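You operate a simulated robot arm through the tools that you are given. There is no shell and no other tool. Be economical: measure what you need, move in short steps, check, and stop when the job is done.

Carry out the task below with a simulated robot arm. There is one attempt and no reset: what you move stays moved.

JOB
Put things in order on the top of the low dark cabinet. At the end: the dark hinge pin with the orange cap stands where the short hinge pin with the cream cap stood; the silver felt tin stands where the paint brush with the teal handle stood; the paint brush with the teal handle is on the small square steel plate; the short hinge pin with the cream cap stands where the silver felt tin stood; whatever was shut is shut again. Leave all else as you found it, and nothing knocked over.
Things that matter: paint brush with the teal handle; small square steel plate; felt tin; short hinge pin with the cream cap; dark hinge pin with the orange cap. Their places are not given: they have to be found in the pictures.

The check looks at the end state, three seconds after you hand in, the way a careful person would. Anything else that was tipped, shoved, dropped, spilled or broken makes it a failure. Lids that push on must go on centred and level and be pressed home; caps that screw on are set level and turned clockwise until they are tight.

ROBOT AND FRAMES
A 7-joint arm with a two-finger parallel gripper, fixed in place. Base frame: the origin is at the foot of the arm, x ahead of it, y to its left, z up; the work surface is at about z = 860. Units: mm, degrees, N and s.
With the tool pointing down near the work surface it reaches from about 240 to 680 mm from the base axis. Its first joint turns from -66.0 to 66.0 degrees. Payload 2.4 kg.
The tool frame sits at the grasp point between the pads (the TCP): z along the fingers, y along the line on which they close. The tips reach 30 mm beyond it. Largest opening 94 mm; finger width 28, thickness 10; the body of the gripper, 50 by 96 mm, starts 55 mm behind the TCP.
Orientation is that of the tool frame in the base frame, as a unit quaternion [w, x, y, z]. With the fingers straight down and closing along the base's y, the tool's x points along the base's -x, its y along +y and its z along -z.

CONTROLS
- The arm moves only by the tool nudge_tool. Its argument "moves" is a list of rows, each an object of numbers (a shift or turn left out is 0, a gripper value left out holds the last): "rx", "ry", "rz": the turn, a rotation vector about the tool's x, y, z in degrees; "dx", "dy", "dz": the shift along the tool's x, y, z in cm; "hand": the closure, from 0 (fully open) to 1 (shut). In form: [{"rx": .., "ry": .., "rz": .., "dx": .., "dy": .., "dz": .., "hand": ..}, ...]. A call has 1 to 10 rows; each row is the pose to reach, as a shift and turn from the pose commanded when the call began, along the tool's axes at that moment. A row lasts 0.2 s, in which the tool goes at most 50 mm and 8.6 degrees; a call with a longer step from one row to the next is refused whole, and so is a gripper value outside its range. A pose out of reach is approached as far as the arm can. The call stops where the force on the tool passes 40 N (or 10 N more than at its start, if that is more) or the arm is blocked; 0.2 s more then pass. Each finger travels about 153 mm/s and halts on what it meets, pressing with about 26 N; the grip force reading is that of the motor and also rises with nothing between the fingers. The clock runs only during rows and for 0.2 s after the last one: add rows that repeat a pose to give the fingers time. It gives the time, the measured TCP pose, the force on the tool (base axes), the opening and the grip force at its end, in the units of the frame above (readings bear some noise), and new pictures: "pictures" is both (left out), scene, wrist or none.
- Cameras (640 x 400 px; columns grow to the right, rows downward): "scene" is fixed at [58.8, 500.9, 1439.9]; the picture's right is [-0.43, -0.90, 0.00], its down [-0.54, 0.26, -0.80] and it looks along [0.72, -0.35, -0.60] (base axes); focal length 274 px, centre (320, 200). "wrist" rides on the gripper at [76, 14, -102] in the tool frame; the picture's right is [-0.18, 0.98, 0.00], its down [-0.75, -0.14, -0.64] and it looks along [-0.63, -0.12, 0.77] (tool axes); focal length 243 px, centre (320, 200).
- probe_pixels(camera, pixels): for up to 12 pixels [column, row] of the newest picture of that camera ("zoom" is the newest enlarged one), the place [x, y, z] in the base frame of the surface seen there, good to about 2 mm. The clock stands still meanwhile.
- zoom(camera, box): a new picture of the part [left, top, right, bottom] of that camera's present view, enlarged. The clock stands still meanwhile.
- finish_job(): hands the job in; it is judged then, once.

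Go step by step. Measure first, check grasps and placings, and put right what went wrong. The budget is 80 turns and 170 pictures, counting those below and the enlarged ones. Unless the task says otherwise, let go and move clear before handing in, and close with one line.

The tools are called after ">>>" by a JSON object that holds its "op" and its "data". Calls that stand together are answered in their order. nudge_tool: Moves the arm, as the interface text tells. Its arguments: {"type":"object","properties":{"moves":{"type":"array"},"pictures":{"type":"string","enum":["both","scene","wrist","none"]}},"required":["moves"]} The other tools are called the same way: probe_pixels (camera, pixels) gives the place of the surface under pixels of a picture; zoom (camera, box) takes an enlarged picture of a part of a camera's view; finish_job () hands the job in.

At the start:

```text
time: 0.0
ee_pos: [462.6, 79.0, 1189.1]
ee_rot: [0.001, 0.001, 1.0, 0.0]
wrist_force: [-0.2, -0.6, 0.0]
gripper_width: 93.7
gripper_force: 0.1
```

scene: 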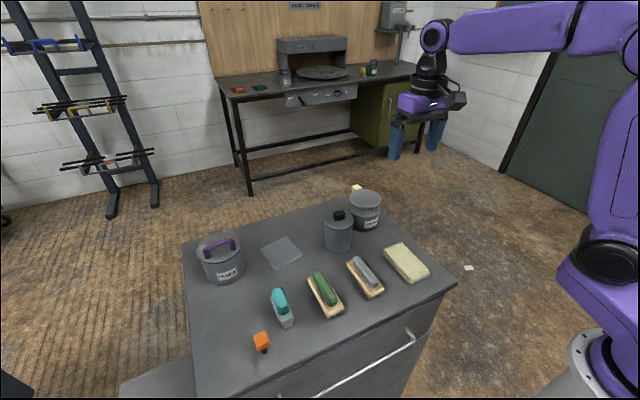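
wrist: 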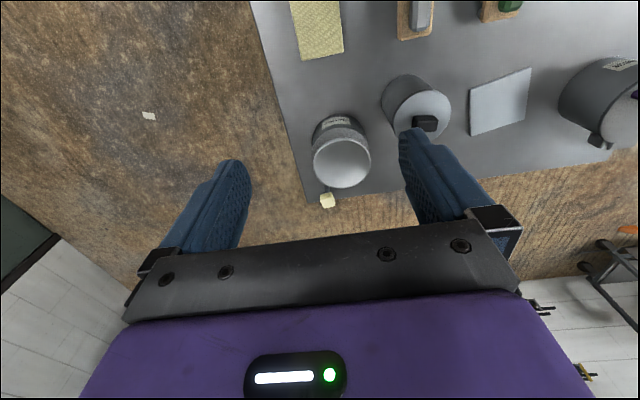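

The scene picture shows the cabinet top with tins, a plate, brushes, an orange-capped pin near (262,341) and something cream near (356,188). I zoom in to identify everything.

>>> {"op": "zoom", "data": {"camera": "scene", "box": [180, 170, 340, 270]}}

>>> {"op": "zoom", "data": {"camera": "scene", "box": [300, 170, 460, 270]}}

>>> {"op": "zoom", "data": {"camera": "scene", "box": [220, 250, 400, 362]}}

>>> {"op": "zoom", "data": {"camera": "wrist", "box": [280, 0, 640, 225]}}

```text
4.00 times, centred on (260, 220) of scene
```

zoom: 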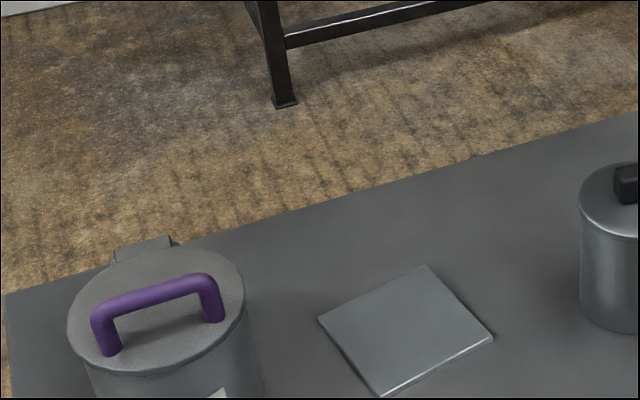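

```text
4.00 times, centred on (380, 220) of scene
```

zoom: 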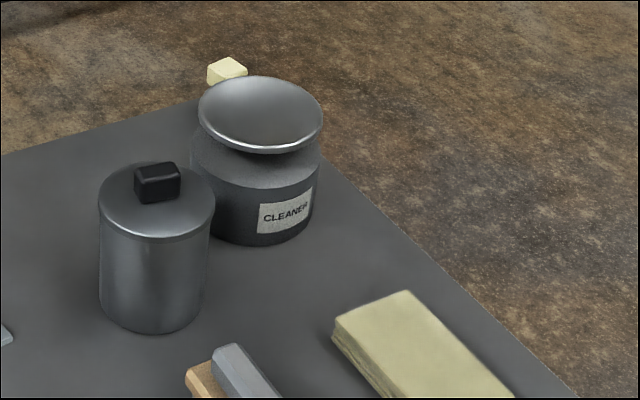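

```text
3.56 times, centred on (310, 306) of scene
```

zoom: 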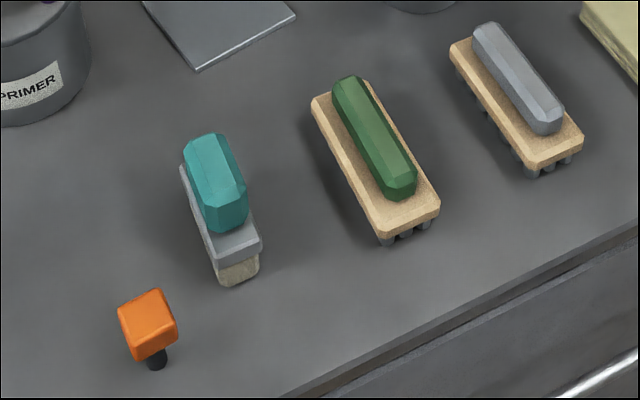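

```text
1.78 times, centred on (460, 112) of wrist
```

zoom: 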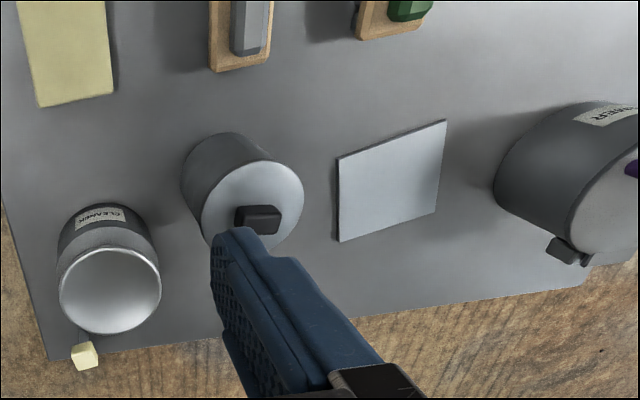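

The cream pin stands behind the CLEANER pot (356,188), the felt tin has the black knob (338,230), the teal brush is at (282,305). I probe for positions.

>>> {"op": "probe_pixels", "data": {"camera": "scene", "pixels": [[356, 188], [338, 214], [330, 222], [346, 226], [339, 250], [264, 338], [264, 351], [279, 253], [264, 250], [301, 257], [286, 237], [276, 269]]}}

>>> {"op": "probe_pixels", "data": {"camera": "scene", "pixels": [[279, 290], [285, 309], [290, 320], [274, 297], [287, 326], [276, 310], [365, 197], [365, 225], [225, 240], [323, 285], [184, 243], [456, 283]]}}

>>> {"op": "probe_pixels", "data": {"camera": "wrist", "pixels": [[327, 201], [328, 207], [425, 122], [405, 100], [425, 92], [445, 105], [470, 135], [528, 119], [531, 68], [472, 89], [342, 163], [330, 194]]}}

>>> {"op": "zoom", "data": {"camera": "wrist", "box": [290, 150, 370, 220]}}

>>> {"op": "zoom", "data": {"camera": "scene", "box": [240, 280, 304, 360]}}

```text
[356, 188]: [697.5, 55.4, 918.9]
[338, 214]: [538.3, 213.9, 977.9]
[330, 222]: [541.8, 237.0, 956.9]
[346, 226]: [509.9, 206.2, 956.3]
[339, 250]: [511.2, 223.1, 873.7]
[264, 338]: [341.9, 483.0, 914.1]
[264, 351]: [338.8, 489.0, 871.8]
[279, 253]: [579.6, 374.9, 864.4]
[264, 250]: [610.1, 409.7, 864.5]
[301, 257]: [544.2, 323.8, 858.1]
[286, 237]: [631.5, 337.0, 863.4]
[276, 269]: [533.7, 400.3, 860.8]
```

```text
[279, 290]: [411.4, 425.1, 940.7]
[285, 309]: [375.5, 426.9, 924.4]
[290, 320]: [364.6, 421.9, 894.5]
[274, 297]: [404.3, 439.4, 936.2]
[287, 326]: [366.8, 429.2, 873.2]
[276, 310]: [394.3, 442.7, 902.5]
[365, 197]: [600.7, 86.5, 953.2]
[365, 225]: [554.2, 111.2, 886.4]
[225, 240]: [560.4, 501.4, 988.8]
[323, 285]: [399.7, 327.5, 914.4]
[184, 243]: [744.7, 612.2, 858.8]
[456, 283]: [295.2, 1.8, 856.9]
```

```text
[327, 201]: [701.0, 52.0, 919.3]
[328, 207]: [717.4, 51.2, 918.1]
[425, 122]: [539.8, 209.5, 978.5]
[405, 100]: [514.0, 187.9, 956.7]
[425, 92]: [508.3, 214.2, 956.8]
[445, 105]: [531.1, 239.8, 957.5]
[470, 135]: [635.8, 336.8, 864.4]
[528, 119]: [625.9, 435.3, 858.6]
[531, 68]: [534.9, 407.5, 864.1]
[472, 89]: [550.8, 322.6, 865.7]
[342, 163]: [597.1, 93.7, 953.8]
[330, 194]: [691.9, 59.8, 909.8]
```

```text
5.71 times, centred on (330, 185) of wrist
```

zoom: 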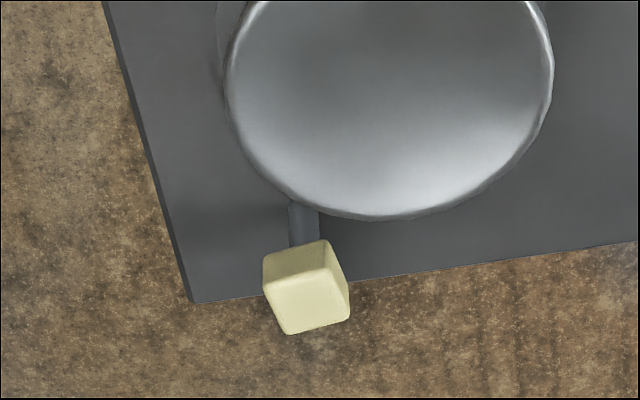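

```text
5.00 times, centred on (272, 320) of scene
```

zoom: 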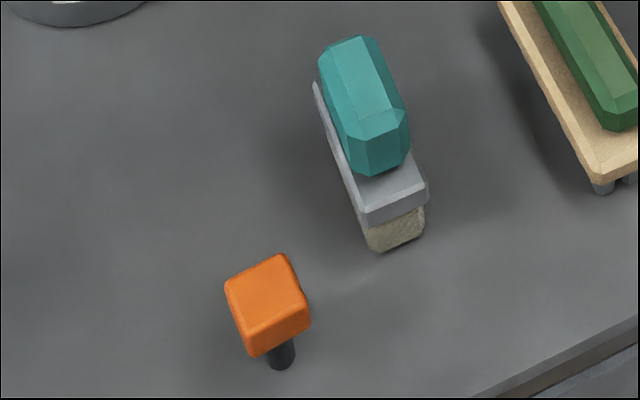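

The cabinet is measured: felt tin about (525,213), brush about (385,430), orange pin about (340,486), cream pin about (700,53). I move the hand over the brush side for a closer look.

>>> {"op": "nudge_tool", "data": {"moves": [{"dx": 1.9, "dy": 4.0, "dz": 1.4}, {"dx": 3.8, "dy": 8.0, "dz": 2.8}, {"dx": 5.7, "dy": 12.0, "dz": 4.3}, {"dx": 7.6, "dy": 16.0, "dz": 5.7}, {"dx": 9.5, "dy": 20, "dz": 7.2}, {"dx": 11.4, "dy": 24, "dz": 8.6}, {"dx": 13.3, "dy": 28, "dz": 10}, {"dx": 15.2, "dy": 32, "dz": 11.4}, {"dx": 17.2, "dy": 36.1, "dz": 12.9}, {"dx": 17.2, "dy": 36.1, "dz": 12.9}]}}

```text
time: 2.2
ee_pos: [293.3, 441.8, 1058.3]
ee_rot: [-0.001, 0.0, 1.0, 0.0]
wrist_force: [0.1, -0.1, -0.6]
gripper_width: 93.9
gripper_force: 0.1
```

scene: 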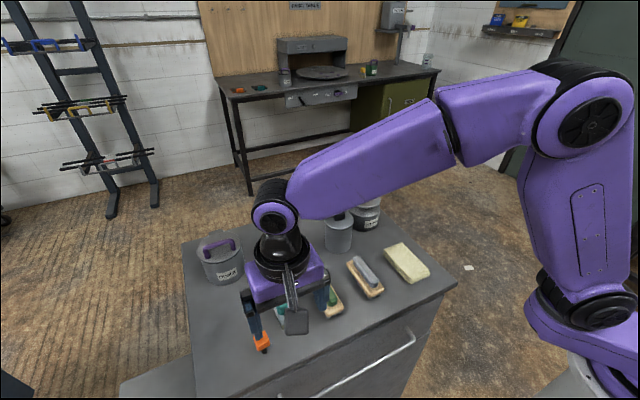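
wrist: 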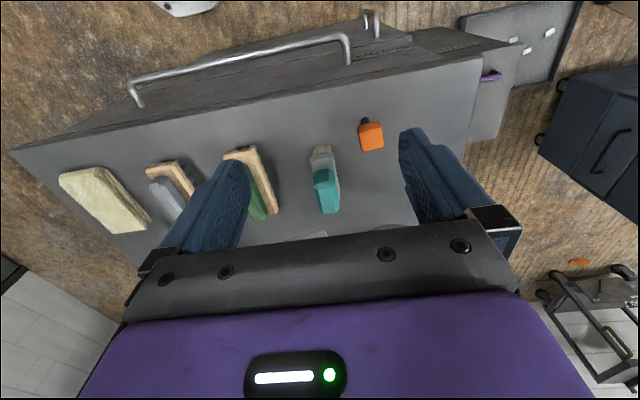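

From here the brush (325,185) and orange pin (370,135) are in clear view between the fingers. I zoom in for shape and yaw.

>>> {"op": "zoom", "data": {"camera": "wrist", "box": [276, 110, 404, 230]}}

>>> {"op": "probe_pixels", "data": {"camera": "wrist", "pixels": [[317, 175], [333, 172], [320, 192], [337, 190], [323, 210], [337, 208], [312, 154], [331, 152], [313, 168], [362, 133], [381, 132], [371, 148]]}}

```text
3.33 times, centred on (340, 170) of wrist
```

zoom: 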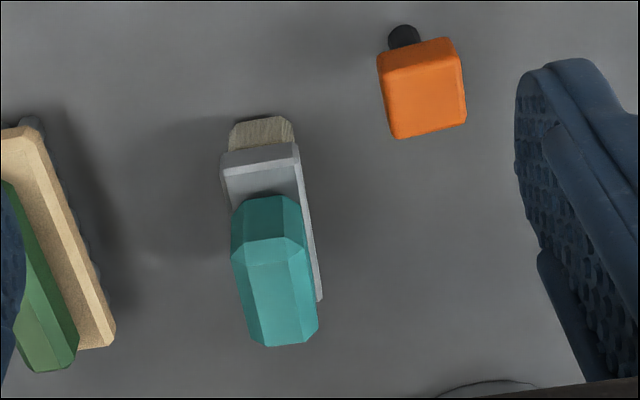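

```text
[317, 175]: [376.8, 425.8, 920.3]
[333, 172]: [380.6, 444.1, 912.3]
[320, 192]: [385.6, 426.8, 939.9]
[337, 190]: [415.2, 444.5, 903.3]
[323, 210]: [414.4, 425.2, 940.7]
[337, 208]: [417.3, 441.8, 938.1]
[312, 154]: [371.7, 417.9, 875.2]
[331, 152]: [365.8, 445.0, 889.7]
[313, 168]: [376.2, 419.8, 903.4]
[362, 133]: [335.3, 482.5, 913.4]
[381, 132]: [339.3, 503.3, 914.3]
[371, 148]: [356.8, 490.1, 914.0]
```

The teal handle's grips centre around (397,434,925), lying nearly along x. I go above it with the fingers partly closed so as to clear the green brush.

>>> {"op": "nudge_tool", "data": {"moves": [{"dx": -3.5, "dy": -0.2, "dz": 1, "hand": 0.35}, {"dx": -7, "dy": -0.4, "dz": 3, "hand": 0.35}, {"dx": -10.5, "dy": -0.65, "dz": 5.9, "rz": 3, "hand": 0.35}, {"dx": -10.5, "dy": -0.65, "dz": 5.9, "rz": 3, "hand": 0.35}, {"dx": -10.5, "dy": -0.65, "dz": 5.9, "rz": 3, "hand": 0.35}]}}

```text
time: 3.4
ee_pos: [398.3, 434.0, 1000.8]
ee_rot: [0.0, 0.026, 1.0, 0.0]
wrist_force: [0.2, 0.1, -1.3]
gripper_width: 61.0
gripper_force: 0.1
```

scene: 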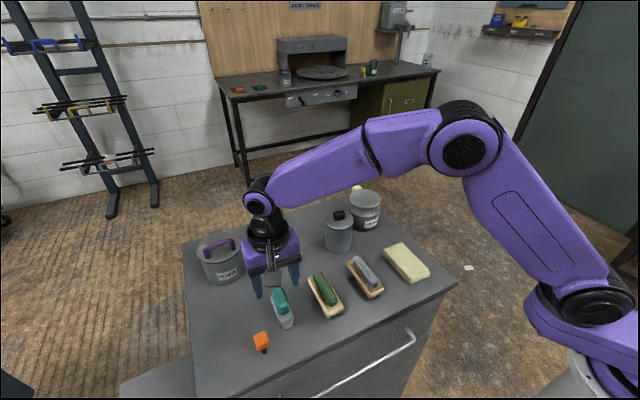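
wrist: 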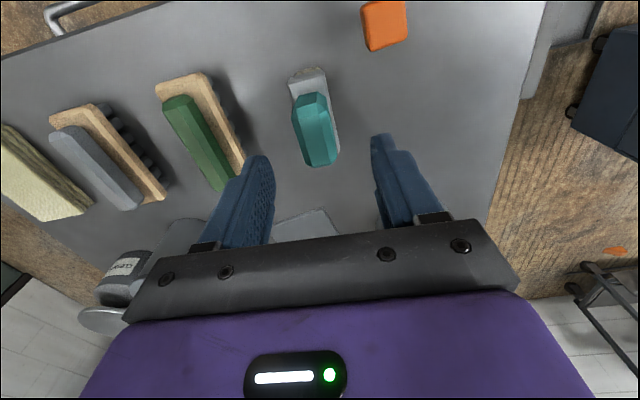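

The handle (318,130) lies between the fingers' descent line, with the camera looking ahead of the drop. I descend to z≈937 and close.

>>> {"op": "nudge_tool", "data": {"moves": [{"dz": 2}, {"dz": 4}, {"dz": 5.5}, {"dz": 6.4}, {"dz": 6.4}]}}

```text
time: 4.6
ee_pos: [396.6, 433.9, 937.1]
ee_rot: [0.001, 0.026, 1.0, 0.0]
wrist_force: [-0.1, -0.2, -0.1]
gripper_width: 61.1
gripper_force: 0.0
```

scene: 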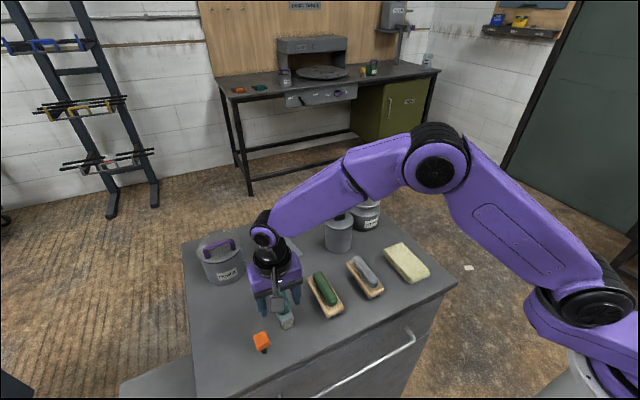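
wrist: 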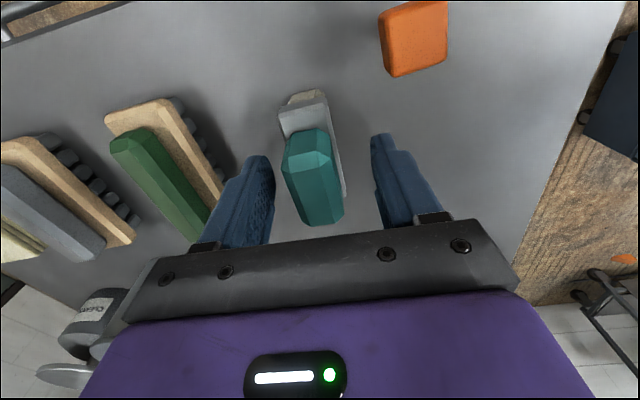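

The handle (315,178) sits between the tips (262,160) and (382,140). I verify the position by probing before closing.

>>> {"op": "zoom", "data": {"camera": "wrist", "box": [240, 80, 400, 240]}}

>>> {"op": "probe_pixels", "data": {"camera": "wrist", "pixels": [[300, 217], [335, 215], [295, 170], [325, 165], [285, 130], [325, 117], [345, 190], [260, 165], [384, 145], [306, 140], [300, 97], [310, 224]]}}

```text
2.50 times, centred on (320, 160) of wrist
```

zoom: 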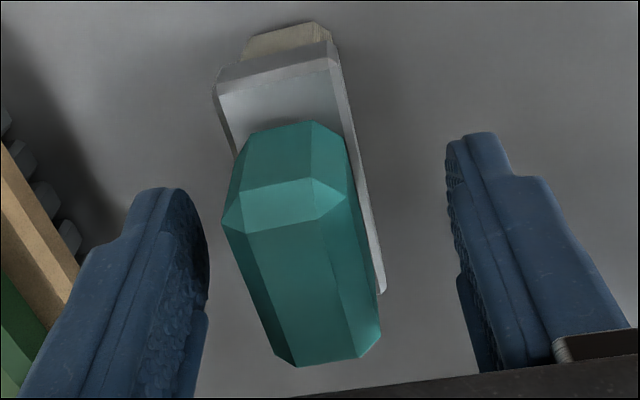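

```text
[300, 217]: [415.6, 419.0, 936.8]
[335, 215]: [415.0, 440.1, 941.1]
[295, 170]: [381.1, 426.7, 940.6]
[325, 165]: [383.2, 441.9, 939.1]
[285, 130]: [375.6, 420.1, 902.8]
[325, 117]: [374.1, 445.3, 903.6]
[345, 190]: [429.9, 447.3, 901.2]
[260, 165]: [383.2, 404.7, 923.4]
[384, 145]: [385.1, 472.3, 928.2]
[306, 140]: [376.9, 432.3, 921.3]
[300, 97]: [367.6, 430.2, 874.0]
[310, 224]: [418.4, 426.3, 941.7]
```

The handle spans x≈375–420, y≈421–445, well centred on the hand at (397,434). Closing now.

>>> {"op": "nudge_tool", "data": {"moves": [{"hand": 0.6}, {"hand": 0.8}, {"hand": 1}, {"hand": 1}], "pictures": "wrist"}}

```text
time: 5.6
ee_pos: [396.4, 433.7, 937.4]
ee_rot: [0.0, 0.026, 1.0, -0.001]
wrist_force: [0.4, -0.3, 0.5]
gripper_width: 29.7
gripper_force: 26.7
```

wrist: 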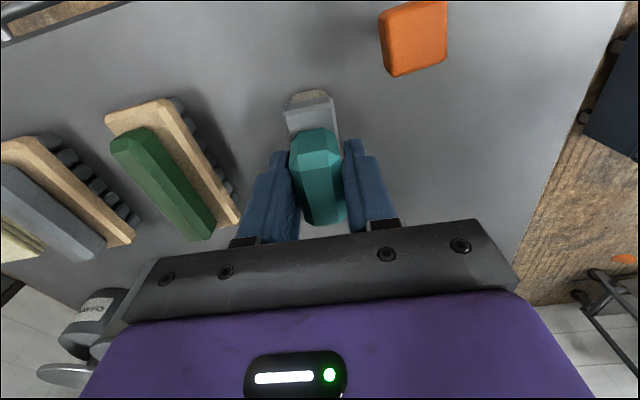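

Grip is firm at 29.7 mm. I lift 100 mm and carry the brush towards the plate.

>>> {"op": "nudge_tool", "data": {"moves": [{"dz": -3, "hand": 1}, {"dz": -7}, {"dz": -10}, {"dz": -10, "dx": -4, "dy": -1.3}, {"dz": -10, "dx": -8.5, "dy": -2.6}, {"dz": -10, "dx": -13, "dy": -4}, {"dz": -10, "dx": -17.5, "dy": -5.6}, {"dz": -10, "dx": -17.8, "dy": -5.6}]}}

```text
time: 7.4
ee_pos: [571.3, 367.9, 1036.6]
ee_rot: [0.0, 0.026, 1.0, -0.001]
wrist_force: [0.2, 1.1, -0.7]
gripper_width: 30.0
gripper_force: 25.8
```

scene: 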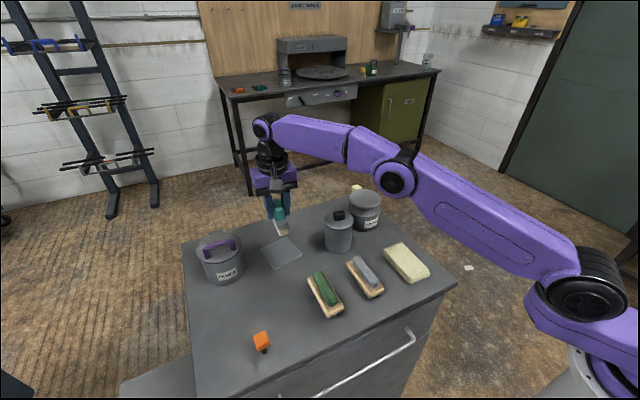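
wrist: 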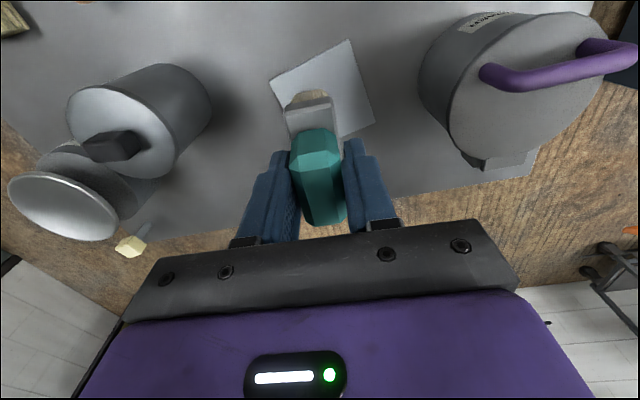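

Reach holds here at z 1037. I probe the plate's corners, visible at (270,82), (349,40), (375,124), to set the final drop point.

>>> {"op": "probe_pixels", "data": {"camera": "wrist", "pixels": [[273, 83], [348, 43], [372, 123], [350, 137], [310, 62], [360, 85], [276, 98], [282, 118], [376, 124], [350, 38]]}}

>>> {"op": "zoom", "data": {"camera": "scene", "box": [240, 200, 320, 280]}}

```text
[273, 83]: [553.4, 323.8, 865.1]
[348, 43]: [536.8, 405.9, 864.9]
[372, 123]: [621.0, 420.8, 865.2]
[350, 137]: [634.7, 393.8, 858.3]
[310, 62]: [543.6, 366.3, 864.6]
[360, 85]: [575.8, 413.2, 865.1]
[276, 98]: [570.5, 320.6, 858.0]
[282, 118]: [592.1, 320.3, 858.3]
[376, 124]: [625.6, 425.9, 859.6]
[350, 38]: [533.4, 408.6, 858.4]
```

```text
5.00 times, centred on (280, 240) of scene
```

zoom: 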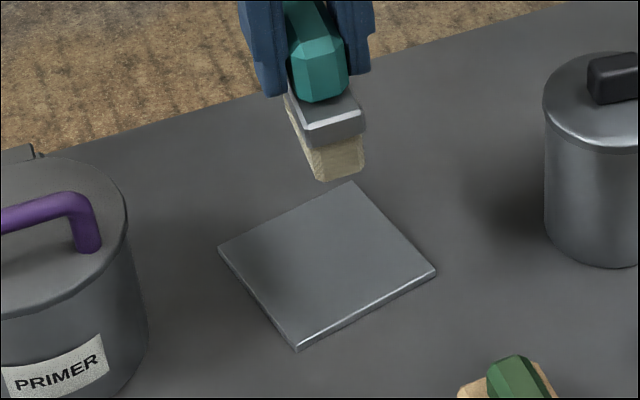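

Plate centre is (587,372), top z≈865. I shift the brush over it and lower to just above contact.

>>> {"op": "nudge_tool", "data": {"moves": [{"dx": -1.4, "dy": 0.37, "dz": 2}, {"dx": -1.4, "dy": 0.37, "dz": 5}, {"dx": -1.4, "dy": 0.37, "dz": 7.5}, {"dx": -1.4, "dy": 0.37, "dz": 8.8}, {"dx": -1.4, "dy": 0.37, "dz": 9.0}, {"dx": -1.4, "dy": 0.37, "dz": 9.0}]}}

```text
time: 8.8
ee_pos: [586.4, 371.9, 945.9]
ee_rot: [0.0, 0.027, 1.0, 0.0]
wrist_force: [-0.6, 0.0, -1.5]
gripper_width: 29.9
gripper_force: 26.1
out of reach, approached as far as the arm can: row 1
```

scene: 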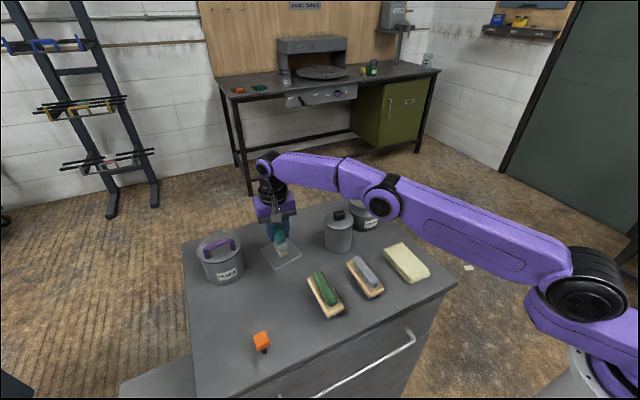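
wrist: 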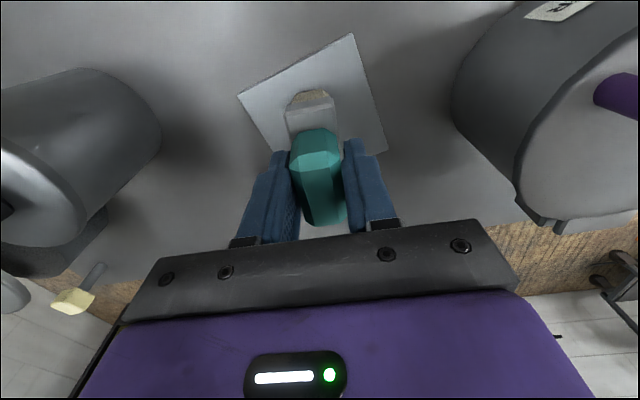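

The brush is over the plate with no contact yet. I lower in 1 mm steps to contact.

>>> {"op": "nudge_tool", "data": {"moves": [{"dz": 0.1}, {"dz": 0.2}, {"dz": 0.25}, {"dz": 0.3}, {"dz": 0.3}], "pictures": "none"}}

>>> {"op": "zoom", "data": {"camera": "scene", "box": [240, 200, 320, 280]}}

```text
time: 10.0
ee_pos: [585.4, 371.5, 944.2]
ee_rot: [0.0, 0.025, 1.0, 0.0]
wrist_force: [-0.7, -0.5, -0.7]
gripper_width: 29.9
gripper_force: 26.2
```

```text
5.00 times, centred on (280, 240) of scene
```

zoom: 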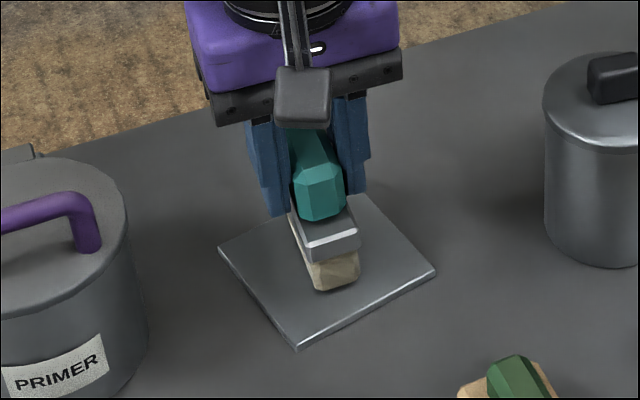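

No contact force yet; I continue down a little.

>>> {"op": "nudge_tool", "data": {"moves": [{"dz": 0.1}, {"dz": 0.15}, {"dz": 0.2}, {"dz": 0.2}], "pictures": "none"}}

>>> {"op": "zoom", "data": {"camera": "scene", "box": [260, 230, 310, 270]}}

```text
time: 11.0
ee_pos: [585.8, 371.6, 943.2]
ee_rot: [0.001, 0.027, 1.0, 0.0]
wrist_force: [-1.8, -1.4, 8.1]
gripper_width: 29.5
gripper_force: 26.1
```

```text
10.00 times, centred on (285, 250) of scene
```

zoom: 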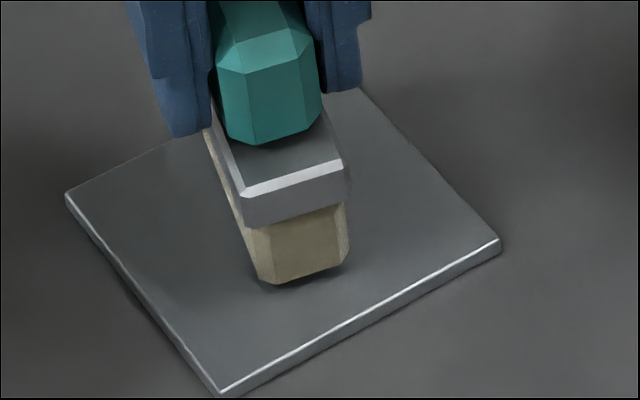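

8 N contact: the brush rests on the plate. I open gently and retreat up.

>>> {"op": "nudge_tool", "data": {"moves": [{"dz": -0.05, "hand": 0.62}, {"dz": -0.05, "hand": 0.5}, {"dz": -0.05, "hand": 0.4}, {"dz": -2, "hand": 0.4}, {"dz": -6, "hand": 0.4}, {"dz": -10, "hand": 0.4}, {"dz": -14, "hand": 0.4}, {"dz": -14, "hand": 0.4}]}}

>>> {"op": "zoom", "data": {"camera": "scene", "box": [240, 200, 320, 280]}}

```text
time: 12.8
ee_pos: [570.7, 362.5, 1066.0]
ee_rot: [0.0, 0.026, 1.0, -0.001]
wrist_force: [0.4, 0.2, 0.3]
gripper_width: 56.5
gripper_force: 0.0
out of reach, approached as far as the arm can: row 5, 6, 7, 8
```

scene: 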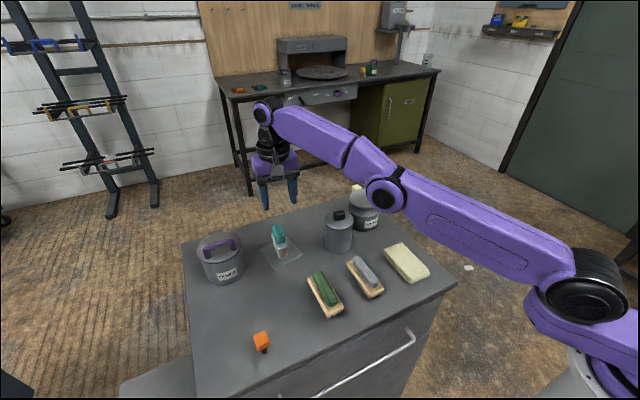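
wrist: 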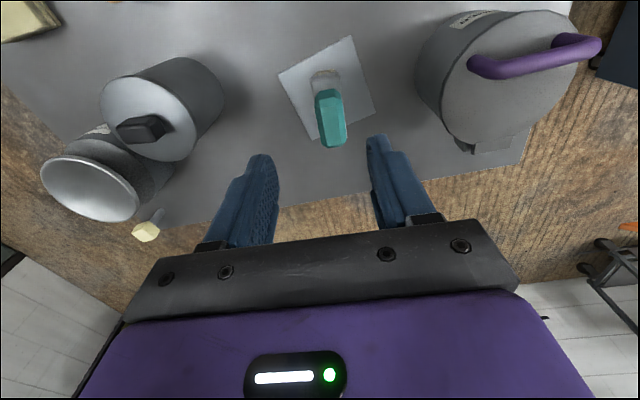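

```text
5.00 times, centred on (280, 240) of scene
```

zoom: 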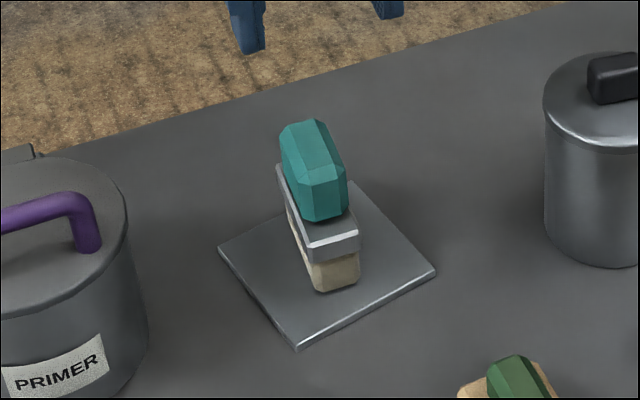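

The brush stands upright on the plate. Next the felt tin: I inspect its lid and rim closely.

>>> {"op": "zoom", "data": {"camera": "wrist", "box": [30, 40, 240, 250]}}

>>> {"op": "zoom", "data": {"camera": "scene", "box": [310, 195, 390, 260]}}

>>> {"op": "probe_pixels", "data": {"camera": "wrist", "pixels": [[103, 107], [125, 84], [155, 77], [185, 105], [193, 130], [190, 150], [115, 132], [200, 60], [222, 105], [145, 130], [132, 120], [160, 125]]}}

>>> {"op": "probe_pixels", "data": {"camera": "scene", "pixels": [[326, 218], [332, 225], [340, 227], [348, 225], [352, 219], [327, 240], [338, 251], [349, 246], [340, 235], [340, 230], [340, 210], [338, 222]]}}

```text
1.90 times, centred on (135, 145) of wrist
```

zoom: 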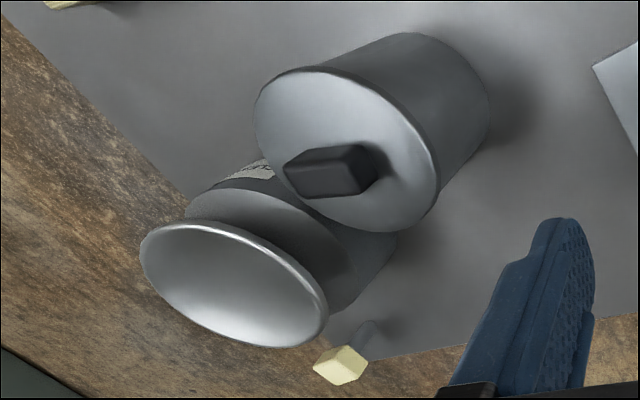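

```text
6.15 times, centred on (350, 228) of scene
```

zoom: 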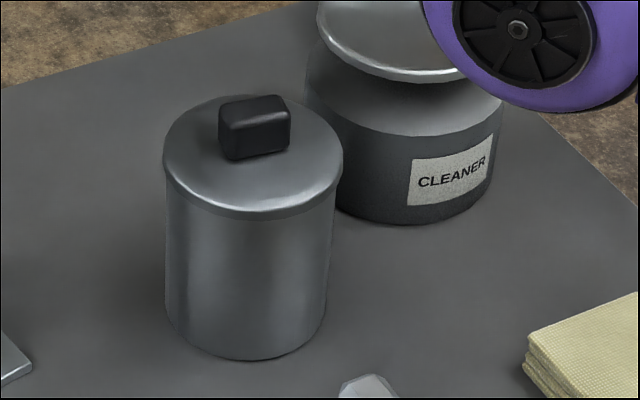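

```text
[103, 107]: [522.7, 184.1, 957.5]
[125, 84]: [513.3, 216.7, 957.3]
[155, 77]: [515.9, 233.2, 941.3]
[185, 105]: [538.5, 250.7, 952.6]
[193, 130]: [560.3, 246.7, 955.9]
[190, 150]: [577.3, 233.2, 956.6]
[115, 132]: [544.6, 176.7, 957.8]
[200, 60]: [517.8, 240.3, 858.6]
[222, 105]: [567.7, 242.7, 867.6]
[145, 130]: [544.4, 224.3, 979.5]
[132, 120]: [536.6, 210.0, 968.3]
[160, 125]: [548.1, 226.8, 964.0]
```

```text
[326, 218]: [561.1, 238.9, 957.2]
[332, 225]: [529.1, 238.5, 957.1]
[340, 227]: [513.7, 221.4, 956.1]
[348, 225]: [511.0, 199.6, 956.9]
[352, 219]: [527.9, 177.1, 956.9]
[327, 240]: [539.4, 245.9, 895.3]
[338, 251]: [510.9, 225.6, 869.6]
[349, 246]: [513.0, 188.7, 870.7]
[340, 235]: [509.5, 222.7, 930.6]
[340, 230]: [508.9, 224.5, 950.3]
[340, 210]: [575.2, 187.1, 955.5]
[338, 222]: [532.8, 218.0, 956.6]
```

Tin: centre about (545,214), lid radius ≈37.3, body ≈36, lid rim at z 951–957, knob top ≈979. The palm must stay above the knob, so I inspect the fingers to see how far up the pads reach.

>>> {"op": "zoom", "data": {"camera": "scene", "box": [240, 140, 320, 215]}}

>>> {"op": "zoom", "data": {"camera": "wrist", "box": [190, 120, 450, 280]}}

>>> {"op": "probe_pixels", "data": {"camera": "wrist", "pixels": [[271, 160], [274, 180], [276, 200], [275, 225], [262, 200], [250, 225], [372, 142], [376, 170], [383, 200], [390, 218]]}}

```text
5.33 times, centred on (280, 178) of scene
```

zoom: 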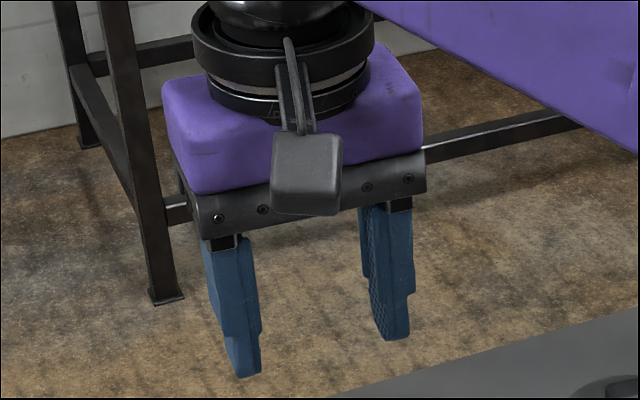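

```text
2.46 times, centred on (320, 200) of wrist
```

zoom: 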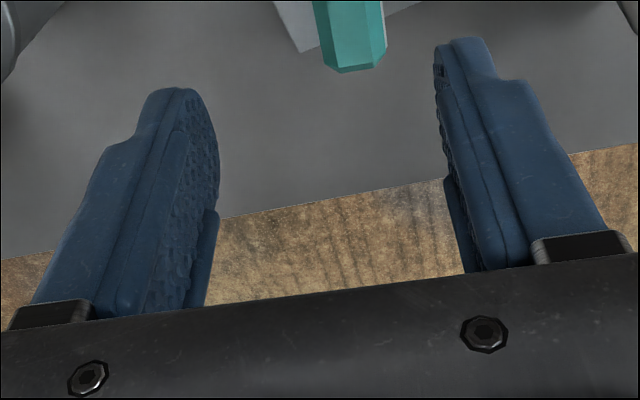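

```text
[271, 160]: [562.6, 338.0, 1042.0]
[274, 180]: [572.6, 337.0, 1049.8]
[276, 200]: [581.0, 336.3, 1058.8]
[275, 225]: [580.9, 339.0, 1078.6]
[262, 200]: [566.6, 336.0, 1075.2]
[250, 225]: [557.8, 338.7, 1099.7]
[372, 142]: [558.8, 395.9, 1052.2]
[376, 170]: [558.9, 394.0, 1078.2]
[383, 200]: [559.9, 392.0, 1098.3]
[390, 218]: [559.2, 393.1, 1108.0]
```

The pads are flat over their full length, so a vertical grip would clamp the lid rim. Leaning the hand 30° towards the robot lets the fingers take the body beneath the lid, clear of the knob; I first move to the near side of the tin and square the yaw.

>>> {"op": "nudge_tool", "data": {"moves": [{"dx": 1.6, "dy": -3.8, "rz": -1, "hand": 0.2}, {"dx": 3.1, "dy": -7.6, "rz": -2, "hand": 0}, {"dx": 4.7, "dy": -11.4, "rz": -3, "hand": 0}, {"dx": 6.3, "dy": -15.2, "rz": -3}, {"dx": 6.3, "dy": -15.2, "rz": -3}]}}

```text
time: 14.0
ee_pos: [580.7, 238.1, 1092.4]
ee_rot: [0.0, 0.0, 1.0, -0.001]
wrist_force: [0.3, -0.7, 1.0]
gripper_width: 93.7
gripper_force: 0.1
out of reach, approached as far as the arm can: row 1, 2, 3, 4, 5
```

scene: 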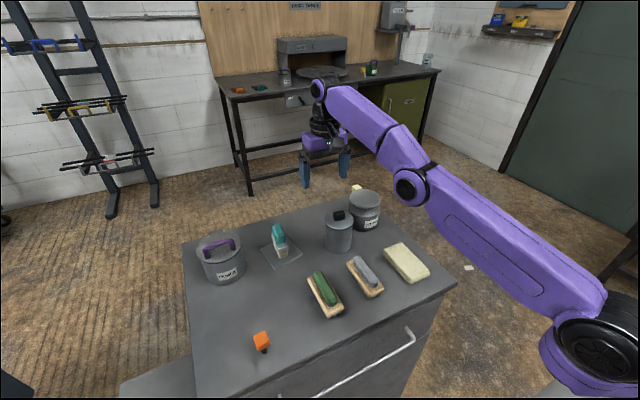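
wrist: 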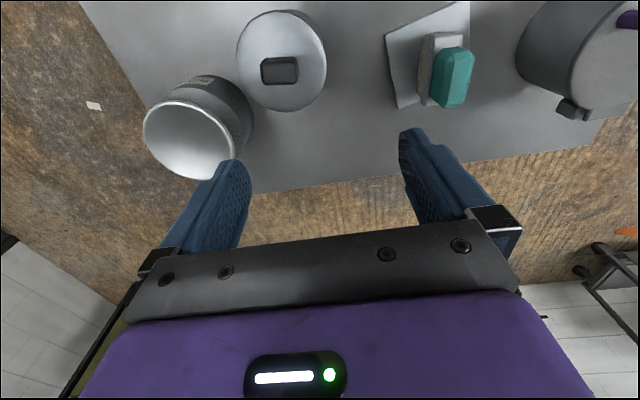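

The arm stopped short (reported out of reach at this height), so I bring it back toward the base and see where the commanded pose lies.

>>> {"op": "nudge_tool", "data": {"moves": [{"dx": 3, "dz": 1}, {"dx": 5, "dz": 3}, {"dx": 5, "dz": 3}], "pictures": "none"}}

```text
time: 14.8
ee_pos: [582.0, 247.1, 1079.3]
ee_rot: [0.0, 0.0, 1.0, 0.0]
wrist_force: [-0.6, -0.7, 0.6]
gripper_width: 94.3
gripper_force: 0.0
out of reach, approached as far as the arm can: row 1, 2, 3
```

Readings still say out of reach; I step further back toward the base to recover a reachable commanded pose.

>>> {"op": "nudge_tool", "data": {"moves": [{"dx": 4}, {"dx": 8}, {"dx": 10}, {"dx": 10}], "pictures": "none"}}

```text
time: 15.8
ee_pos: [569.9, 266.4, 1104.1]
ee_rot: [-0.001, 0.0, 1.0, 0.0]
wrist_force: [0.2, -0.2, 0.1]
gripper_width: 94.1
gripper_force: 0.0
out of reach, approached as far as the arm can: row 1, 2, 3, 4
```

Readings suggest the commanded pose lies well beyond the reach sphere; I keep stepping it inward at safe height.

>>> {"op": "nudge_tool", "data": {"moves": [{"dx": 4}, {"dx": 8}, {"dx": 12}, {"dx": 16}, {"dx": 20}, {"dx": 20}], "pictures": "none"}}

```text
time: 17.2
ee_pos: [535.6, 308.2, 1152.4]
ee_rot: [-0.001, 0.0, 1.0, 0.0]
wrist_force: [-0.4, 0.1, 0.0]
gripper_width: 94.0
gripper_force: 0.1
out of reach, approached as far as the arm can: row 1, 2, 3, 4, 5, 6
```

Solving the ratios, the commanded pose is about (867,499,1370). I bring it in stepwise.

>>> {"op": "nudge_tool", "data": {"moves": [{"dx": 4, "dy": -2.3, "dz": 1}, {"dx": 8, "dy": -4.6, "dz": 2}, {"dx": 12, "dy": -6.9, "dz": 3}, {"dx": 16, "dy": -9.2, "dz": 4}, {"dx": 20, "dy": -11.5, "dz": 5}, {"dx": 24, "dy": -13.8, "dz": 6}, {"dx": 28, "dy": -16, "dz": 7}, {"dx": 31, "dy": -18, "dz": 8}, {"dx": 34, "dy": -20, "dz": 9}, {"dx": 34, "dy": -20, "dz": 9}], "pictures": "none"}}

```text
time: 19.4
ee_pos: [208.1, 110.5, 1073.5]
ee_rot: [-0.001, -0.002, 1.0, 0.0]
wrist_force: [-0.1, 0.1, -0.1]
gripper_width: 94.0
gripper_force: 0.0
out of reach, approached as far as the arm can: row 9, 10
```

The arm has come free near (208,110,1073); I move out to a comfortable pose and confirm control is normal.

>>> {"op": "nudge_tool", "data": {"moves": [{"dx": -4, "dy": 2}, {"dx": -8, "dy": 4}, {"dx": -12, "dy": 6}, {"dx": -16, "dy": 8}, {"dx": -20, "dy": 10}, {"dx": -20, "dy": 10}]}}

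```text
time: 20.8
ee_pos: [408.9, 212.1, 1073.3]
ee_rot: [0.0, 0.001, 1.0, -0.001]
wrist_force: [-0.3, 0.2, 0.0]
gripper_width: 94.0
gripper_force: 0.0
```

scene: 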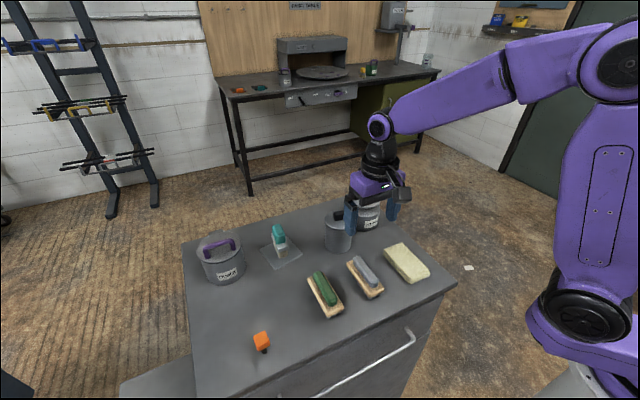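
wrist: 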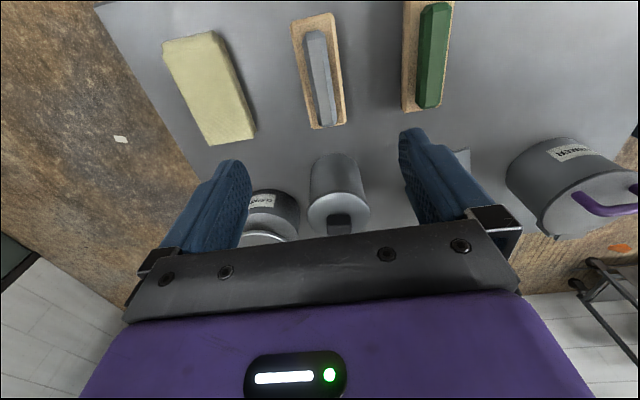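

Control is normal at (409,212,1073), tin ahead at (340,195). I tilt the hand by 30° here and probe brush heights for clearance.

>>> {"op": "probe_pixels", "data": {"camera": "wrist", "pixels": [[318, 40], [330, 115], [300, 40], [345, 110], [432, 30], [430, 100], [405, 60], [412, 110], [450, 10], [340, 165], [318, 185], [363, 180]]}}

>>> {"op": "nudge_tool", "data": {"moves": [{"ry": -7.5}, {"ry": -15}, {"ry": -22.5}, {"ry": -30}, {"ry": -30}]}}

```text
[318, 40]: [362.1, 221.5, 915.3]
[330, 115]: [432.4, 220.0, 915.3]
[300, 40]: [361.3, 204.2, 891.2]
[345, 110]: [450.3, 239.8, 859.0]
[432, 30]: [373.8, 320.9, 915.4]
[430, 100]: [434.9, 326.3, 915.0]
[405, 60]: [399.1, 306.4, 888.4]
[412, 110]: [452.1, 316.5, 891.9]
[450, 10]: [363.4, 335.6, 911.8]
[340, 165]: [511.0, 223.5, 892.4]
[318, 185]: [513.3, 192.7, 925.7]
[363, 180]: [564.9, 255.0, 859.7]
```

```text
time: 22.0
ee_pos: [407.4, 211.3, 1074.3]
ee_rot: [0.26, 0.001, 0.966, 0.0]
wrist_force: [0.2, 0.6, 0.0]
gripper_width: 94.1
gripper_force: 0.0
```

scene: 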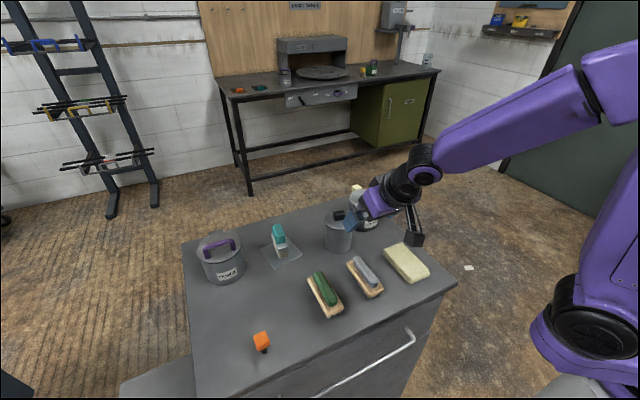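
wrist: 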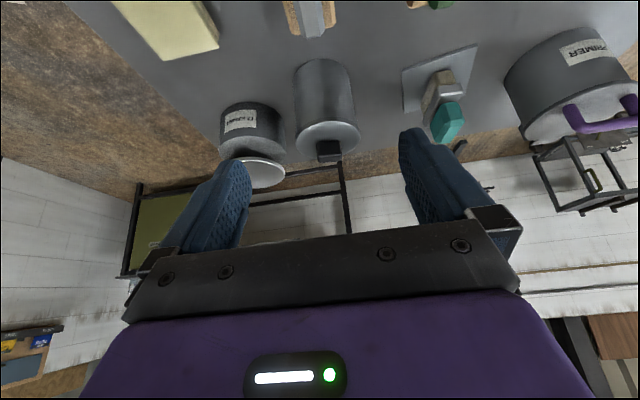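

The tilt is right (tool z along (0.5,0,−0.87)). I advance along the finger axis to just short of the tin and check.

>>> {"op": "nudge_tool", "data": {"moves": [{"dx": -1.8, "dy": 0.15, "dz": 3.8}, {"dx": -3.5, "dy": 0.25, "dz": 7.6}, {"dx": -3.5, "dy": 0.25, "dz": 10}, {"dx": -3.5, "dy": 0.25, "dz": 11.5}, {"dx": -3.5, "dy": 0.25, "dz": 11.5}]}}

>>> {"op": "zoom", "data": {"camera": "scene", "box": [300, 170, 420, 270]}}

>>> {"op": "probe_pixels", "data": {"camera": "wrist", "pixels": [[290, 150], [350, 150], [300, 80], [310, 130], [340, 90], [330, 150]]}}

```text
time: 23.2
ee_pos: [495.8, 213.7, 991.6]
ee_rot: [0.258, 0.0, 0.966, 0.001]
wrist_force: [0.7, 0.1, 0.2]
gripper_width: 94.0
gripper_force: 0.1
```

scene: 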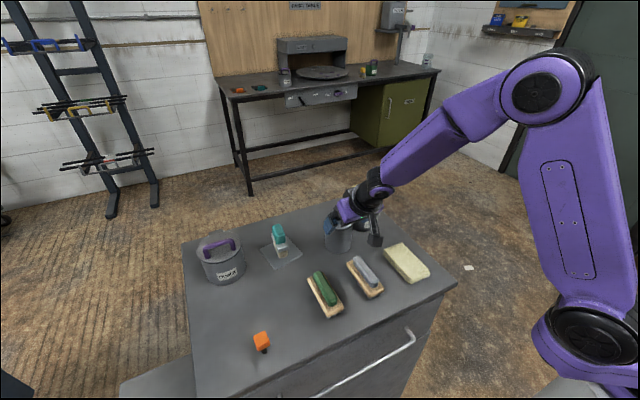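
wrist: 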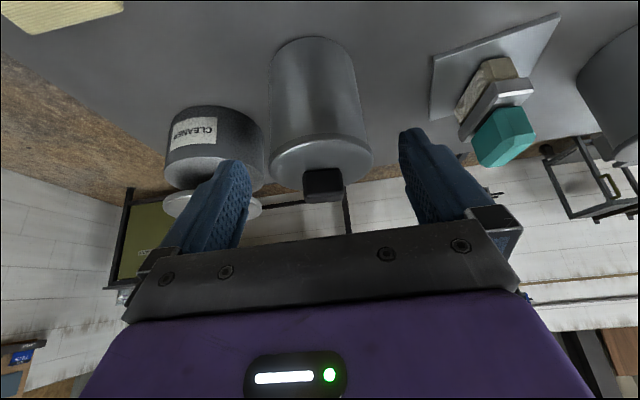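

```text
4.00 times, centred on (360, 220) of scene
```

zoom: 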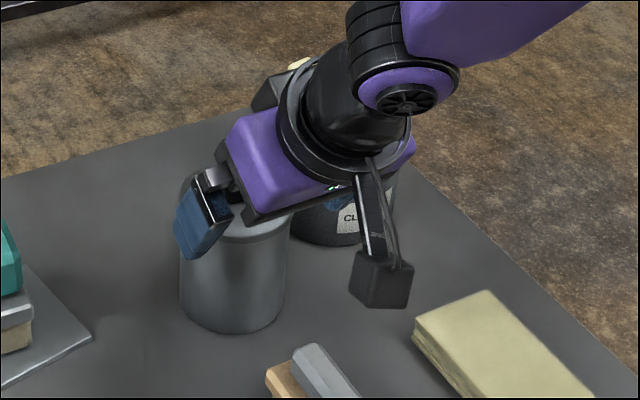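

```text
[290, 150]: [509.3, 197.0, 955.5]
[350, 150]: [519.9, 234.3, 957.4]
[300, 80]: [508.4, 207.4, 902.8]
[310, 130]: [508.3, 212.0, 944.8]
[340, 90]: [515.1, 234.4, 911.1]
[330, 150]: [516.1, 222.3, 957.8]
```

The tin is centred between the fingers (270–372 vs 240/405). I advance the last 70 mm along the finger axis.

>>> {"op": "nudge_tool", "data": {"moves": [{"dz": 2}, {"dz": 4}, {"dz": 5.5}, {"dz": 6.5}, {"dz": 7}, {"dz": 7}]}}

>>> {"op": "zoom", "data": {"camera": "scene", "box": [300, 180, 400, 270]}}

```text
time: 24.6
ee_pos: [531.0, 213.5, 930.3]
ee_rot: [0.259, 0.0, 0.966, 0.0]
wrist_force: [-0.8, -0.2, -0.5]
gripper_width: 93.9
gripper_force: 0.2
```

scene: 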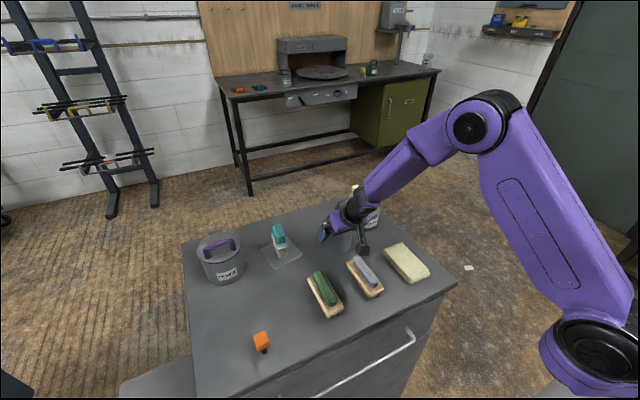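
wrist: 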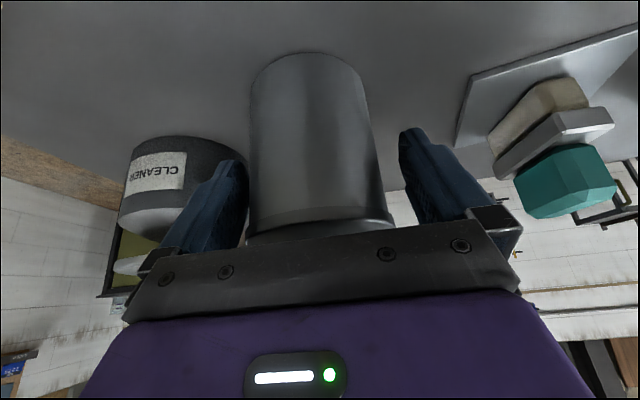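

```text
4.44 times, centred on (350, 225) of scene
```

zoom: 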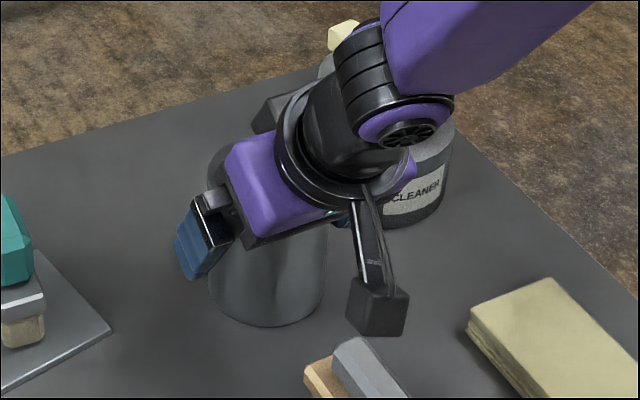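

The hand is in place with no contact (force ≈0), palm clear of the lid. I close on the body.

>>> {"op": "nudge_tool", "data": {"moves": [{"hand": 0.15}, {"hand": 0.22}, {"hand": 0.35}, {"hand": 0.5}, {"hand": 0.5}]}}

```text
time: 25.8
ee_pos: [531.7, 213.4, 930.2]
ee_rot: [0.259, -0.001, 0.966, 0.0]
wrist_force: [0.4, -0.2, 0.4]
gripper_width: 78.2
gripper_force: 26.1
```

scene: 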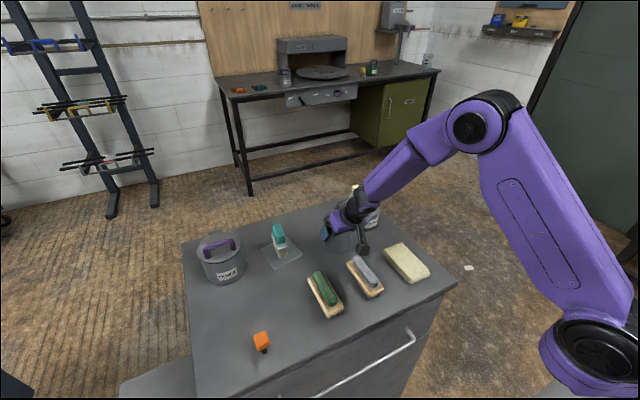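
wrist: 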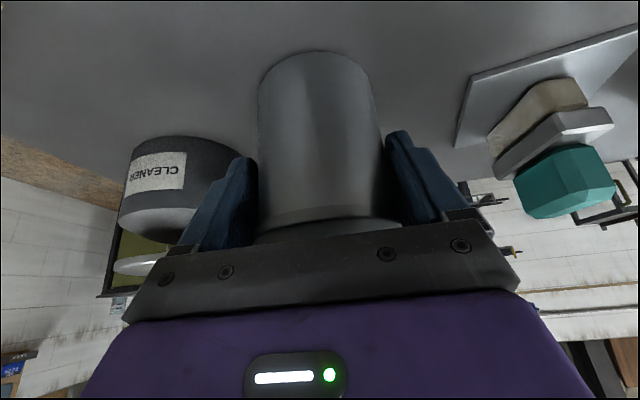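

Gripped at 78 mm. I lift 12 mm straight up to see whether the tin comes as one with its lid.

>>> {"op": "nudge_tool", "data": {"moves": [{"dx": -0.1, "dz": -0.17, "hand": 0.6}, {"dx": -0.3, "dz": -0.52}, {"dx": -0.6, "dz": -1.04}, {"dx": -0.6, "dz": -1.04}]}}

>>> {"op": "zoom", "data": {"camera": "wrist", "box": [220, 30, 440, 250]}}

>>> {"op": "zoom", "data": {"camera": "scene", "box": [300, 190, 380, 260]}}

```text
time: 26.8
ee_pos: [530.6, 213.1, 942.9]
ee_rot: [0.259, -0.001, 0.966, 0.0]
wrist_force: [-0.3, 0.6, -0.2]
gripper_width: 77.9
gripper_force: 25.7
```

scene: 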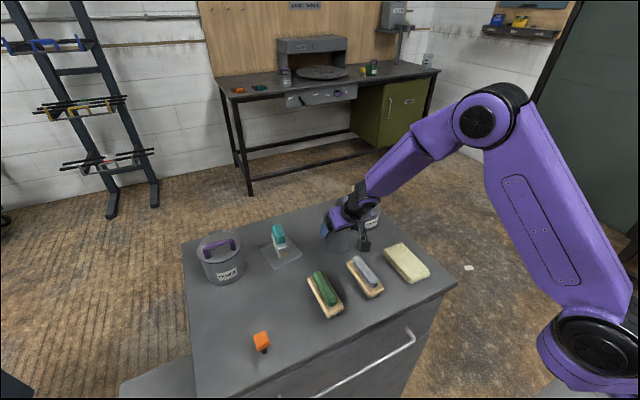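
wrist: 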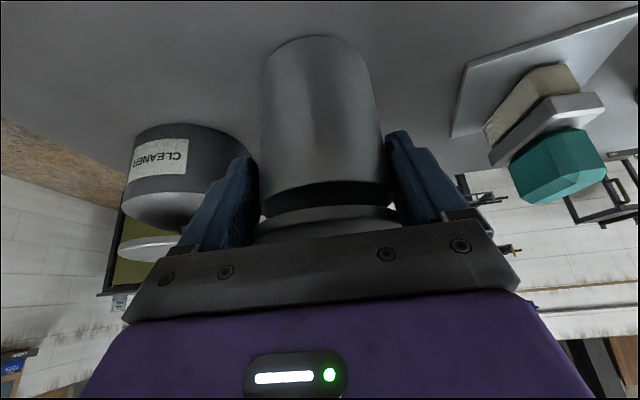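

```text
1.82 times, centred on (330, 140) of wrist
```

zoom: 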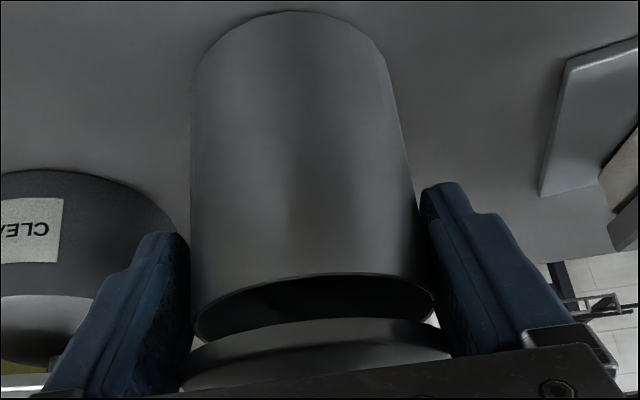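

```text
5.71 times, centred on (340, 225) of scene
```

zoom: 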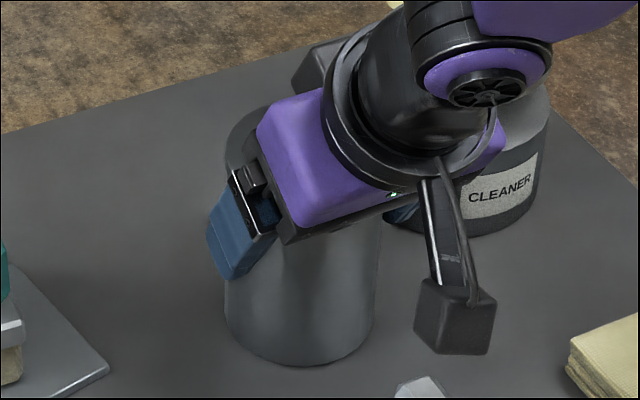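

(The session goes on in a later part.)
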